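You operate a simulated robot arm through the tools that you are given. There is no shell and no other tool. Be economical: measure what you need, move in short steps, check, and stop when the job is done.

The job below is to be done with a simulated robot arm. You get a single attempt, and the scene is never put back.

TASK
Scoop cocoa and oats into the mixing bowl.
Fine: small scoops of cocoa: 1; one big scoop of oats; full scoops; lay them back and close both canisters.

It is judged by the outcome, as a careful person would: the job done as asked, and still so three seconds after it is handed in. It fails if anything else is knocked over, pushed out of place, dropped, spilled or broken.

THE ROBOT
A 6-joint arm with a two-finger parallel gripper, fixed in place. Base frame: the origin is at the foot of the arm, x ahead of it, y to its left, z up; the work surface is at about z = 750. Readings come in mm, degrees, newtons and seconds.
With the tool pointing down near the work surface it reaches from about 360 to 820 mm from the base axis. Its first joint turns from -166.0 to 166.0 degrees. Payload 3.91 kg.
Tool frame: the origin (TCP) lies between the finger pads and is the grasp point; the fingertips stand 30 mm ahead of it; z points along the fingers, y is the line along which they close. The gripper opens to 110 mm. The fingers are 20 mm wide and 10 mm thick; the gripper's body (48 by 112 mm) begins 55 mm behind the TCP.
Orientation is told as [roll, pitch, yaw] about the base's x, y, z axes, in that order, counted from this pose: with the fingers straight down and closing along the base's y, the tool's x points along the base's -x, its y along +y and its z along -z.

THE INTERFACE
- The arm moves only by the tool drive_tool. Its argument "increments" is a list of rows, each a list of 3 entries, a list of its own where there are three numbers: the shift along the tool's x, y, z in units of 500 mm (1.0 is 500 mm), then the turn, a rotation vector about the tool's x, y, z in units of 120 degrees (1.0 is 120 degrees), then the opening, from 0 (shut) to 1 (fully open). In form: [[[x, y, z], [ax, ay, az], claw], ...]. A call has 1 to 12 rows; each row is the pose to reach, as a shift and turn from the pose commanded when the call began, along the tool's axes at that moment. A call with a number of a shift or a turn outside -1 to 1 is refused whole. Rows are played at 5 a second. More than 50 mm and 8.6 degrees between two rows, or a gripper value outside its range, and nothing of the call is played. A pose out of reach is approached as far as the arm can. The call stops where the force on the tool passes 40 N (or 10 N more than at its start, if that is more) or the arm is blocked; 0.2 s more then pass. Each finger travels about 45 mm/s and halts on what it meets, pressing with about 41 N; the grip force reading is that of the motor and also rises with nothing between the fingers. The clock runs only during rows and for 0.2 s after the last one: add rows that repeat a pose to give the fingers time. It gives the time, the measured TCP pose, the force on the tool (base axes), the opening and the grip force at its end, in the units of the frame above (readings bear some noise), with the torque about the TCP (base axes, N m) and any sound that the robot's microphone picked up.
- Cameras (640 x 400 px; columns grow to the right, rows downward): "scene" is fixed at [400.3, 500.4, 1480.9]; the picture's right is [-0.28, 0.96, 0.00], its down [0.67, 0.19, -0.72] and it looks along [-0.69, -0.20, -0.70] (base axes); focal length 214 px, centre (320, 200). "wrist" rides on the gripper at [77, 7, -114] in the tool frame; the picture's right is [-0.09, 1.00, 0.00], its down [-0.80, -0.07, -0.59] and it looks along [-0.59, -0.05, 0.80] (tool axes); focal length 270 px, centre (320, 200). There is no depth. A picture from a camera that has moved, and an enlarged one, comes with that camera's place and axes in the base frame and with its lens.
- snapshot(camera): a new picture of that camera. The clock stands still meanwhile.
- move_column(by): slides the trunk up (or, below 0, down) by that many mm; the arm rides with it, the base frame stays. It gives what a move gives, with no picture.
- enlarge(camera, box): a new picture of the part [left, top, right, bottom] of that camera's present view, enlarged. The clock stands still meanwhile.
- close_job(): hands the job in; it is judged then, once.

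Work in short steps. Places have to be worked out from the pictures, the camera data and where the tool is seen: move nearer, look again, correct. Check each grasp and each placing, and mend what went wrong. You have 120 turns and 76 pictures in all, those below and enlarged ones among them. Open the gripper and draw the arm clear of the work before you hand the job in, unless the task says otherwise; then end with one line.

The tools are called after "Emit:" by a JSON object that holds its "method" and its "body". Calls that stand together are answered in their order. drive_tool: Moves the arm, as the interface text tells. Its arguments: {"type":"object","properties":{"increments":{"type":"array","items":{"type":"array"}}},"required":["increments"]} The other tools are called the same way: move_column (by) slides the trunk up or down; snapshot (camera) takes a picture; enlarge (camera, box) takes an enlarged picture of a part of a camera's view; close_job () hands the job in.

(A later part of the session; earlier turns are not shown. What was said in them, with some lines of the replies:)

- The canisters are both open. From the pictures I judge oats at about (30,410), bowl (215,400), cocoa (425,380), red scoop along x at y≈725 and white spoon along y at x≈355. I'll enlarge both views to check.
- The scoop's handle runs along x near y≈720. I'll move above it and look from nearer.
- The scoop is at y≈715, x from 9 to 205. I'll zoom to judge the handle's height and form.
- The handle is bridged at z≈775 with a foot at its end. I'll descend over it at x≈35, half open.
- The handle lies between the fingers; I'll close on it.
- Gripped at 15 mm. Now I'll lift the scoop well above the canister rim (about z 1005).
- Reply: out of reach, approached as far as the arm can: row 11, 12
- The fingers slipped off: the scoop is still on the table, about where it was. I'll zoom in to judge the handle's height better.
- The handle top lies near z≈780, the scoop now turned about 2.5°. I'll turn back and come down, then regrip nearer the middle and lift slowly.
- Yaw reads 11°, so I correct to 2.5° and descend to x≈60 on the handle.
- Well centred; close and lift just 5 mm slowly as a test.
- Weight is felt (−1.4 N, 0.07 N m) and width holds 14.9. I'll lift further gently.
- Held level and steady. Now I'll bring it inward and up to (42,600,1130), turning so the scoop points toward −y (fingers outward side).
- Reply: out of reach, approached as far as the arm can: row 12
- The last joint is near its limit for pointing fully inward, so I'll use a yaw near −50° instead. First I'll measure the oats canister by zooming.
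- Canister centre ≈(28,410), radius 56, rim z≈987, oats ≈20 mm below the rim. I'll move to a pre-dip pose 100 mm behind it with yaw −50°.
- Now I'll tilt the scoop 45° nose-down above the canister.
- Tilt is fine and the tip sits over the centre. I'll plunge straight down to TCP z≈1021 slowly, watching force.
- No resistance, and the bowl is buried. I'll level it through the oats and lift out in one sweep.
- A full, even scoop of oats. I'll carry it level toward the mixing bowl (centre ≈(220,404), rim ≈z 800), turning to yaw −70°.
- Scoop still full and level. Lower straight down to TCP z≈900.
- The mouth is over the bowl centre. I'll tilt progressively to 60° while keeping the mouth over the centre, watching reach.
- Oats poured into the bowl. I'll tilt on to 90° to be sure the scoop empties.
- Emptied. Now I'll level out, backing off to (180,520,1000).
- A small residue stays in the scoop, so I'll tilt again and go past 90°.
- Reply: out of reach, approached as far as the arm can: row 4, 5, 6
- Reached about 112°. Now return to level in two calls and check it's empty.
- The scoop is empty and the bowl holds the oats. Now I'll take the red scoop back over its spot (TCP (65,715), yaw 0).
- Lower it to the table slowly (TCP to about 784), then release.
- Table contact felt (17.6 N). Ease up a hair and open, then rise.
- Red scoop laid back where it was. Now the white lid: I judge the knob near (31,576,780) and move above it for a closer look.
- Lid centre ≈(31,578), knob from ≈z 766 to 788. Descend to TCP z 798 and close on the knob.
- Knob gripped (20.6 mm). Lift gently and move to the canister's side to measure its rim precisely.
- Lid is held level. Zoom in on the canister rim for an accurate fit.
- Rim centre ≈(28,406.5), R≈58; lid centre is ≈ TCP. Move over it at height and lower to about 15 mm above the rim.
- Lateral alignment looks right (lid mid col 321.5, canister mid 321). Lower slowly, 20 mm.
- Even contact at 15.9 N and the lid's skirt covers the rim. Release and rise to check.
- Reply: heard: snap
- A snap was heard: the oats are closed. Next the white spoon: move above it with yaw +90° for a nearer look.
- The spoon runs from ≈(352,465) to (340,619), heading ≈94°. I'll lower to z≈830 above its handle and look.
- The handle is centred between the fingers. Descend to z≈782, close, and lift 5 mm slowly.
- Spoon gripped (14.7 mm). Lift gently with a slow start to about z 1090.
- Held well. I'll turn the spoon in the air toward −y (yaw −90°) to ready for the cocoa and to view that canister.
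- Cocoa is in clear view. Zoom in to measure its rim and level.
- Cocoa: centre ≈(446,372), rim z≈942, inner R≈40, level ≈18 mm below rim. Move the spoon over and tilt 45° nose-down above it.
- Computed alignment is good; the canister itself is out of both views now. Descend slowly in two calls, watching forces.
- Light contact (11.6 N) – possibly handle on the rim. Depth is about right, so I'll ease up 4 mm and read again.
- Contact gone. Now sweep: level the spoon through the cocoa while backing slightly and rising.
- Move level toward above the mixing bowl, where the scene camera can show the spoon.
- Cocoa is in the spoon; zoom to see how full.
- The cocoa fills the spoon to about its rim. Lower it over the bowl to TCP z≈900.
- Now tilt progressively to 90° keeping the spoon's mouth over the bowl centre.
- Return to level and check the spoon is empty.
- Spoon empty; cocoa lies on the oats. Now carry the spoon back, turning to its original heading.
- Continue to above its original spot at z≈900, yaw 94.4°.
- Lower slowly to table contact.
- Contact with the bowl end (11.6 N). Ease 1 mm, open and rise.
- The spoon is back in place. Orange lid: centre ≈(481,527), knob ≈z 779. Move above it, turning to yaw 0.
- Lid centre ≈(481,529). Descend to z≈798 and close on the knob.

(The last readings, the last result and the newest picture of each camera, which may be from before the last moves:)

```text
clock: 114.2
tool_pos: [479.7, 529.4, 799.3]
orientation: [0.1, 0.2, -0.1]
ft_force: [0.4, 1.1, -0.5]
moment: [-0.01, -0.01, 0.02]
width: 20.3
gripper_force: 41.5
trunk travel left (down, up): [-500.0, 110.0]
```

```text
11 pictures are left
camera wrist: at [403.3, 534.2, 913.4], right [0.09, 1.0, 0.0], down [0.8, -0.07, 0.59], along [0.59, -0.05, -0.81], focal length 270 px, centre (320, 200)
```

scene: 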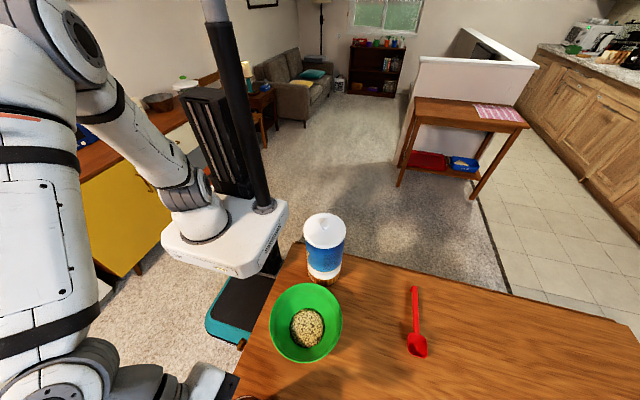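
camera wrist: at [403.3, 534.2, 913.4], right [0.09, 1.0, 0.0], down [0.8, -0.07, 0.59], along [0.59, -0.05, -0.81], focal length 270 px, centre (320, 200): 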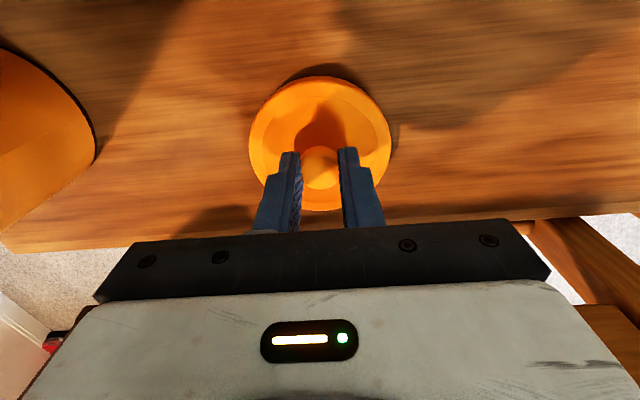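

Knob gripped (20.3 mm). Lift gently, then move beside the cocoa to measure its rim.

Emit:
{"method": "drive_tool", "body": {"increments": [[[0, 0, -0.006], [0, 0, 0], 0], [[0, 0, -0.02], [0, 0, 0], 0], [[0, 0, -0.045], [0, 0, 0], 0], [[0, 0, -0.085], [0, 0, 0], 0], [[0, 0, -0.135], [0, 0, 0], 0], [[0, 0, -0.195], [0, 0, 0], 0], [[0, 0, -0.26], [0, 0, 0], 0], [[0.01, -0.008, -0.33], [0, 0, 0], 0], [[0.025, -0.02, -0.4], [0, 0, 0], 0], [[0.045, -0.035, -0.47], [0, 0, 0], 0], [[0.06, -0.048, -0.54], [0, 0, 0], 0], [[0.068, -0.054, -0.6], [0, 0, 0], 0]]}}

Emit:
{"method": "enlarge", "body": {"camera": "wrist", "box": [120, 30, 400, 220]}}

```text
clock: 116.8
tool_pos: [446.3, 499.3, 1099.4]
orientation: [0.2, 0.1, 0.0]
ft_force: [0.1, 0.8, -0.5]
moment: [-0.02, 0.01, -0.02]
width: 20.3
gripper_force: 41.3
trunk travel left (down, up): [-500.0, 110.0]
```

```text
2.11 times, centred on (260, 125) of wrist
camera zoom: at [370.2, 505.1, 1213.3], right [0.09, 1.0, 0.0], down [0.8, -0.07, 0.59], along [0.59, -0.05, -0.81], focal length 569 px, centre (446, 358)
```

zoom: 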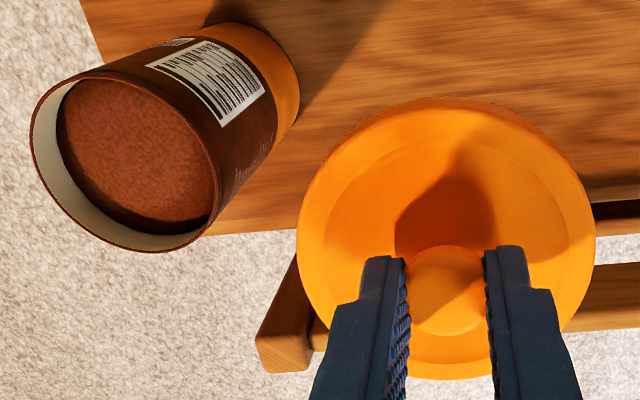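

The rim now measures ≈(445,349.5): the canister was nudged about 22 mm toward −y by the dip. I'll put the lid on first, then slide the canister back. Move over it and lower to ~18 mm above seat.

Emit:
{"method": "drive_tool", "body": {"increments": [[[0.001, -0.015, 0], [0, 0, 0], 0], [[0.002, -0.05, 0], [0, 0, 0], 0], [[0.003, -0.1, 0], [0, 0, 0], 0], [[0.004, -0.15, 0], [0, 0, 0], 0], [[0.005, -0.2, 0], [0, 0, 0], 0], [[0.006, -0.25, 0], [0, 0, 0], 0], [[0.007, -0.285, 0], [0, 0, 0], 0], [[0.008, -0.2996, 0], [0, 0, 0], 0], [[0.008, -0.2996, 0.05], [0, 0, 0], 0], [[0.008, -0.2996, 0.11], [0, 0, 0], 0], [[0.008, -0.2996, 0.16], [0, 0, 0], 0], [[0.008, -0.2996, 0.183], [0, 0, 0], 0]]}}

Emit:
{"method": "snapshot", "body": {"camera": "wrist"}}

```text
clock: 119.4
tool_pos: [442.3, 351.5, 1007.0]
orientation: [0.2, 0.2, -0.1]
ft_force: [0.5, -0.5, -0.4]
moment: [0.02, 0.04, 0.01]
width: 20.2
gripper_force: 40.8
trunk travel left (down, up): [-500.0, 110.0]
```

```text
9 pictures are left
camera wrist: at [365.8, 357.0, 1121.5], right [0.09, 1.0, 0.0], down [0.8, -0.07, 0.59], along [0.59, -0.05, -0.81], focal length 270 px, centre (320, 200)
```

wrist: 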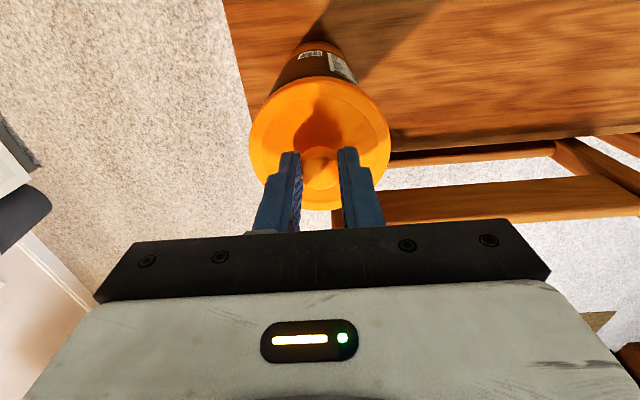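

Alignment looks good. Shift −1.5 mm in y and lower slowly to seat.

Emit:
{"method": "drive_tool", "body": {"increments": [[[0, -0.002, 0.008], [0, 0, 0], 0], [[0, -0.003, 0.014], [0, 0, 0], 0], [[0, -0.003, 0.02], [0, 0, 0], 0], [[0, -0.003, 0.025], [0, 0, 0], 0], [[0, -0.003, 0.03], [0, 0, 0], 0], [[0, -0.003, 0.034], [0, 0, 0], 0], [[0, -0.003, 0.037], [0, 0, 0], 0]]}}

```text
clock: 121.0
tool_pos: [443.1, 350.5, 988.9]
orientation: [0.2, 0.2, 0.0]
ft_force: [1.4, -0.9, 1.1]
moment: [0.01, -0.02, -0.05]
width: 20.2
gripper_force: 41.2
trunk travel left (down, up): [-500.0, 110.0]
```

Barely any force yet at 989; continue down in small steps until contact.

Emit:
{"method": "drive_tool", "body": {"increments": [[[0, 0, 0.003], [0, 0, 0], 0], [[0, 0, 0.006], [0, 0, 0], 0], [[0, 0, 0.009], [0, 0, 0], 0], [[0, 0, 0.012], [0, 0, 0], 0]]}}

```text
clock: 122.0
tool_pos: [441.9, 349.5, 985.4]
orientation: [0.4, 0.0, 0.0]
ft_force: [2.9, -3.9, 27.3]
moment: [-0.09, -0.02, 0.01]
width: 20.4
gripper_force: 41.0
trunk travel left (down, up): [-500.0, 110.0]
heard: snap
```

Snap heard: the cocoa is closed. Release the knob and rise.

Emit:
{"method": "drive_tool", "body": {"increments": [[[0, 0, -0.006], [0, 0, 0], 0.05], [[0, 0, -0.006], [0, 0, 0], 0.25], [[0, 0, -0.006], [0, 0, 0], 0.5], [[0, 0, -0.006], [0, 0, 0], 0.5], [[0, 0, -0.006], [0, 0, 0], 0.5], [[0, 0, -0.04], [0, 0, 0], 0.7], [[0, 0, -0.1], [0, 0, 0], 1], [[0, 0, -0.15], [0, 0, 0], 1], [[0, 0, -0.18], [0, 0, 0], 1], [[0, 0, -0.18], [0, 0, 0], 1]]}}

Emit:
{"method": "snapshot", "body": {"camera": "wrist"}}

```text
clock: 124.2
tool_pos: [441.4, 351.4, 1071.6]
orientation: [0.1, 0.1, -0.1]
ft_force: [-0.4, -0.3, -0.1]
moment: [0.01, 0.02, -0.02]
width: 110.0
gripper_force: 0.0
trunk travel left (down, up): [-500.0, 110.0]
```

```text
8 pictures are left
camera wrist: at [365.9, 355.6, 1187.5], right [0.09, 1.0, 0.0], down [0.8, -0.07, 0.59], along [0.59, -0.05, -0.81], focal length 270 px, centre (320, 200)
```

wrist: 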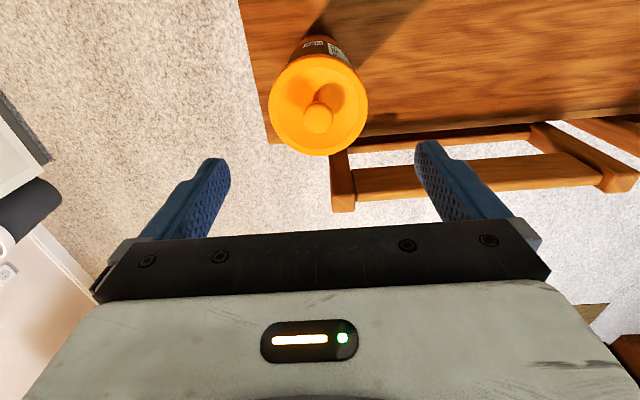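

The lid is on. To undo the 22 mm nudge I'll straddle the closed canister with the open fingers, clear of the knob.

Emit:
{"method": "drive_tool", "body": {"increments": [[[-0.005, -0.002, 0.02], [0, 0, 0], 1], [[-0.005, -0.002, 0.06], [0, 0, 0], 1], [[-0.005, -0.002, 0.1], [0, 0, 0], 1], [[-0.005, -0.002, 0.14], [0, 0, 0], 1], [[-0.005, -0.002, 0.18], [0, 0, 0], 1], [[-0.005, -0.002, 0.215], [0, 0, 0], 1], [[-0.005, -0.002, 0.245], [0, 0, 0], 1], [[-0.005, -0.002, 0.272], [0, 0, 0], 1]]}}

Emit:
{"method": "snapshot", "body": {"camera": "wrist"}}

```text
clock: 126.0
tool_pos: [443.5, 348.4, 935.8]
orientation: [0.2, 0.1, 0.0]
ft_force: [0.2, -0.3, 1.0]
moment: [-0.02, 0.0, -0.01]
width: 109.8
gripper_force: 0.0
trunk travel left (down, up): [-500.0, 110.0]
```

```text
7 pictures are left
camera wrist: at [368.1, 354.7, 1050.5], right [0.09, 1.0, 0.0], down [0.8, -0.07, 0.59], along [0.59, -0.05, -0.81], focal length 270 px, centre (320, 200)
```

wrist: 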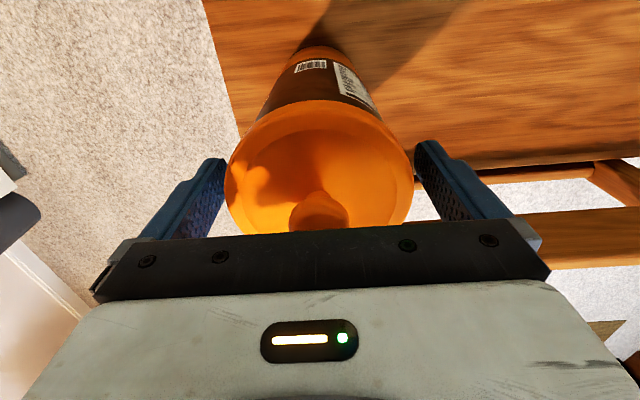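

Centred with even gaps. Close gently on it and read the force.

Emit:
{"method": "drive_tool", "body": {"increments": [[[0, 0, 0], [0, 0, 0], 0.95], [[0, 0, 0], [0, 0, 0], 0.9], [[0, 0, 0], [0, 0, 0], 0.85], [[0, 0, 0], [0, 0, 0], 0.8], [[0, 0, 0], [0, 0, 0], 0.75], [[0, 0, 0], [0, 0, 0], 0.72], [[0, 0, 0], [0, 0, 0], 0.72]]}}

```text
clock: 127.6
tool_pos: [443.8, 349.1, 936.6]
orientation: [0.2, 0.2, -0.1]
ft_force: [0.2, -1.6, 0.1]
moment: [-0.03, -0.01, 0.02]
width: 85.2
gripper_force: 40.7
trunk travel left (down, up): [-500.0, 110.0]
```

Clamped at 85 mm. Slide it +22 mm in y slowly, no lift.

Emit:
{"method": "drive_tool", "body": {"increments": [[[0, 0.003, 0], [0, 0, 0], 0.72], [[0, 0.007, 0], [0, 0, 0], 0.72], [[0, 0.012, 0], [0, 0, 0], 0.72], [[0, 0.017, 0], [0, 0, 0], 0.72], [[0, 0.022, 0], [0, 0, 0], 0.72], [[0, 0.027, 0], [0, 0, 0], 0.72], [[0, 0.032, 0], [0, 0, 0], 0.72], [[0, 0.037, 0], [0, 0, 0], 0.72], [[0, 0.041, 0], [0, 0, 0], 0.72], [[0, 0.044, 0], [0, 0, 0], 0.72], [[0, 0.044, 0], [0, 0, 0], 0.72]]}}

Emit:
{"method": "snapshot", "body": {"camera": "wrist"}}

```text
clock: 130.0
tool_pos: [443.8, 370.3, 936.7]
orientation: [0.3, 0.2, -0.1]
ft_force: [0.4, -6.3, 12.9]
moment: [-0.62, 0.0, 0.0]
width: 85.4
gripper_force: 41.0
trunk travel left (down, up): [-500.0, 110.0]
heard: snap
```

```text
6 pictures are left
camera wrist: at [367.4, 375.8, 1051.7], right [0.09, 1.0, 0.0], down [0.8, -0.07, 0.59], along [0.59, -0.05, -0.81], focal length 270 px, centre (320, 200)
```

wrist: 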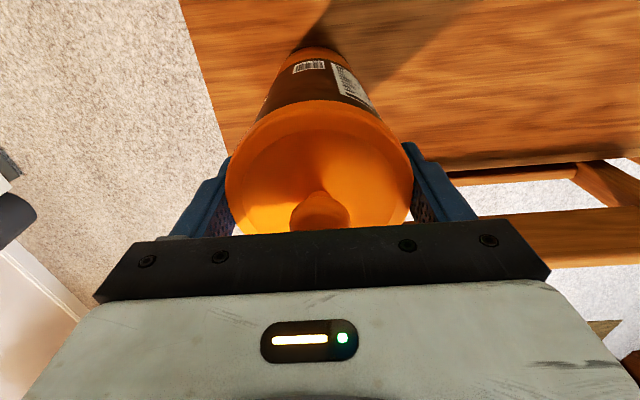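

It slid across with some strain, and a snap came, so the lid needs rechecking. Open slowly and rise to look.

Emit:
{"method": "drive_tool", "body": {"increments": [[[0, 0, 0], [0, 0, 0], 0.8], [[0, 0, 0], [0, 0, 0], 0.88], [[0, 0, 0], [0, 0, 0], 1], [[0, 0, 0], [0, 0, 0], 1], [[0, 0, -0.03], [0, 0, 0], 1], [[0, 0, -0.08], [0, 0, 0], 1], [[0, 0, -0.14], [0, 0, 0], 1], [[0, 0, -0.2], [0, 0, 0], 1], [[0, 0, -0.27], [0, 0, 0], 1]]}}

Emit:
{"method": "enlarge", "body": {"camera": "wrist", "box": [220, 10, 420, 190]}}

```text
clock: 132.0
tool_pos: [445.0, 371.3, 1072.5]
orientation: [0.1, 0.2, -0.2]
ft_force: [-0.3, 0.1, -0.4]
moment: [-0.02, 0.02, -0.01]
width: 109.8
gripper_force: 0.1
trunk travel left (down, up): [-500.0, 110.0]
heard: snap
```

```text
2.22 times, centred on (320, 100) of wrist
camera zoom: at [368.3, 376.4, 1187.1], right [0.09, 1.0, 0.0], down [0.8, -0.07, 0.59], along [0.59, -0.05, -0.81], focal length 601 px, centre (320, 422)
```

zoom: 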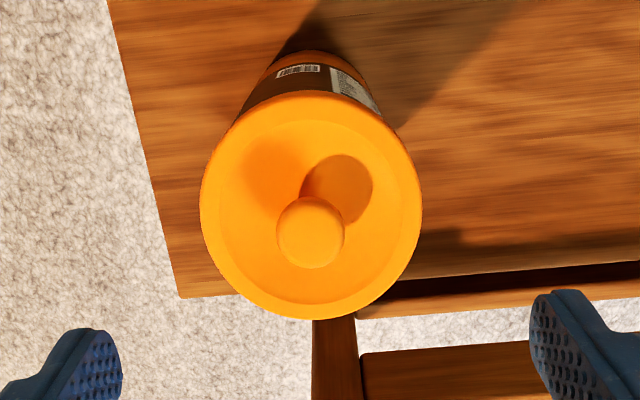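

The canister stands at ≈(443,367.5), close to its original place, with the lid on. To be sure the lid is latched I'll press its knob with closed fingers.

Emit:
{"method": "drive_tool", "body": {"increments": [[[0.004, -0.0076, 0.01], [0, 0, 0], 0.7], [[0.004, -0.0076, 0.02], [0, 0, 0], 0.4], [[0.004, -0.0076, 0.03], [0, 0, 0], 0.1], [[0.004, -0.0076, 0.04], [0, 0, 0], 0], [[0.004, -0.0076, 0.06], [0, 0, 0], 0], [[0.004, -0.0076, 0.08], [0, 0, 0], 0], [[0.004, -0.0076, 0.1], [0, 0, 0], 0], [[0.004, -0.0076, 0.115], [0, 0, 0], 0], [[0.004, -0.0076, 0.122], [0, 0, 0], 0], [[0.004, -0.0076, 0.128], [0, 0, 0], 0]]}}

```text
clock: 134.2
tool_pos: [443.3, 367.1, 1008.1]
orientation: [0.1, 0.2, -0.1]
ft_force: [0.1, 0.9, 0.0]
moment: [-0.01, 0.01, 0.02]
width: 0.0
gripper_force: 38.1
trunk travel left (down, up): [-500.0, 110.0]
```

Not touching yet; continue in small steps.

Emit:
{"method": "drive_tool", "body": {"increments": [[[0, 0, 0.004], [0, 0, 0], 0], [[0, 0, 0.008], [0, 0, 0], 0], [[0, 0, 0.012], [0, 0, 0], 0], [[0, 0, 0.015], [0, 0, 0], 0], [[0, 0, 0.018], [0, 0, 0], 0], [[0, 0, 0.021], [0, 0, 0], 0], [[0, 0, 0.024], [0, 0, 0], 0]]}}

```text
clock: 135.8
tool_pos: [443.8, 366.9, 999.0]
orientation: [0.6, 0.0, -0.1]
ft_force: [0.6, 3.4, 30.6]
moment: [0.11, 0.02, 0.01]
width: 0.0
gripper_force: 37.5
trunk travel left (down, up): [-500.0, 110.0]
```

30 N with no snap and the knob at its latched height: the lid is closed. Rise, open, and draw clear.

Emit:
{"method": "drive_tool", "body": {"increments": [[[0, 0, -0.02], [0, 0, 0], 0], [[0, 0, -0.06], [0, 0, 0], 0.2], [[0, 0, -0.12], [0, 0, 0], 0.5], [[0, 0, -0.19], [0, 0, 0], 0.8], [[0, 0, -0.26], [0, 0, 0], 1], [[0.03, 0.04, -0.33], [0, 0, 0], 1], [[0.06, 0.09, -0.38], [0, 0, 0], 1], [[0.09, 0.14, -0.42], [0, 0, 0], 1], [[0.12, 0.19, -0.45], [0, 0, 0], 1], [[0.15, 0.24, -0.46], [0, 0, 0], 1]]}}

Emit:
{"method": "snapshot", "body": {"camera": "wrist"}}

Emit:
{"method": "snapshot", "body": {"camera": "scene"}}

```text
clock: 138.0
tool_pos: [368.1, 487.9, 1227.7]
orientation: [0.2, 0.2, -0.2]
ft_force: [-1.3, -0.2, 0.5]
moment: [-0.03, 0.05, 0.0]
width: 110.2
gripper_force: 0.0
trunk travel left (down, up): [-500.0, 110.0]
```

```text
4 pictures are left
camera wrist: at [291.5, 493.2, 1341.1], right [0.09, 1.0, 0.0], down [0.8, -0.07, 0.59], along [0.59, -0.05, -0.81], focal length 270 px, centre (320, 200)
```

wrist: 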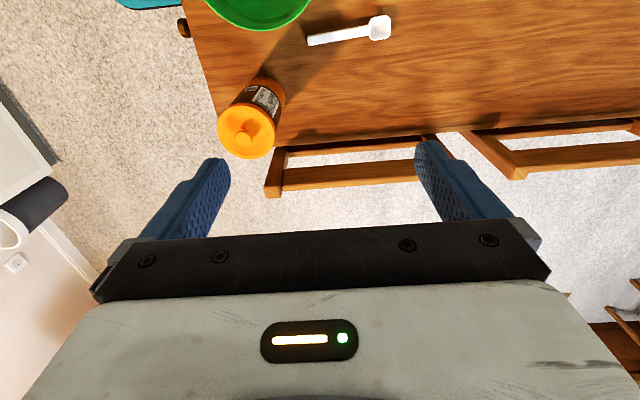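

```text
3 pictures are left
```

scene: 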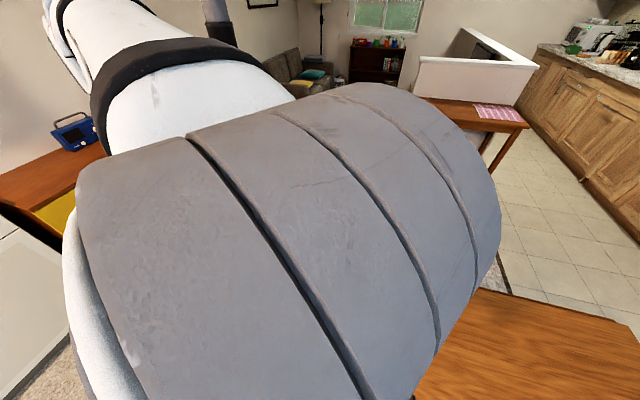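

Both canisters are closed, the scoops are laid back, and the arm is up and clear with the gripper open. Handing in.

Emit:
{"method": "close_job", "body": {}}

```text
The job is handed in.
```

The job is handed in: one full big scoop of oats and one small scoop of cocoa, filled to about the rim, are in the mixing bowl. Both scoops are laid back and both lids are snapped shut. The dip pushed the cocoa canister about 22 mm; I slid it back to within about 5 mm of where it stood.
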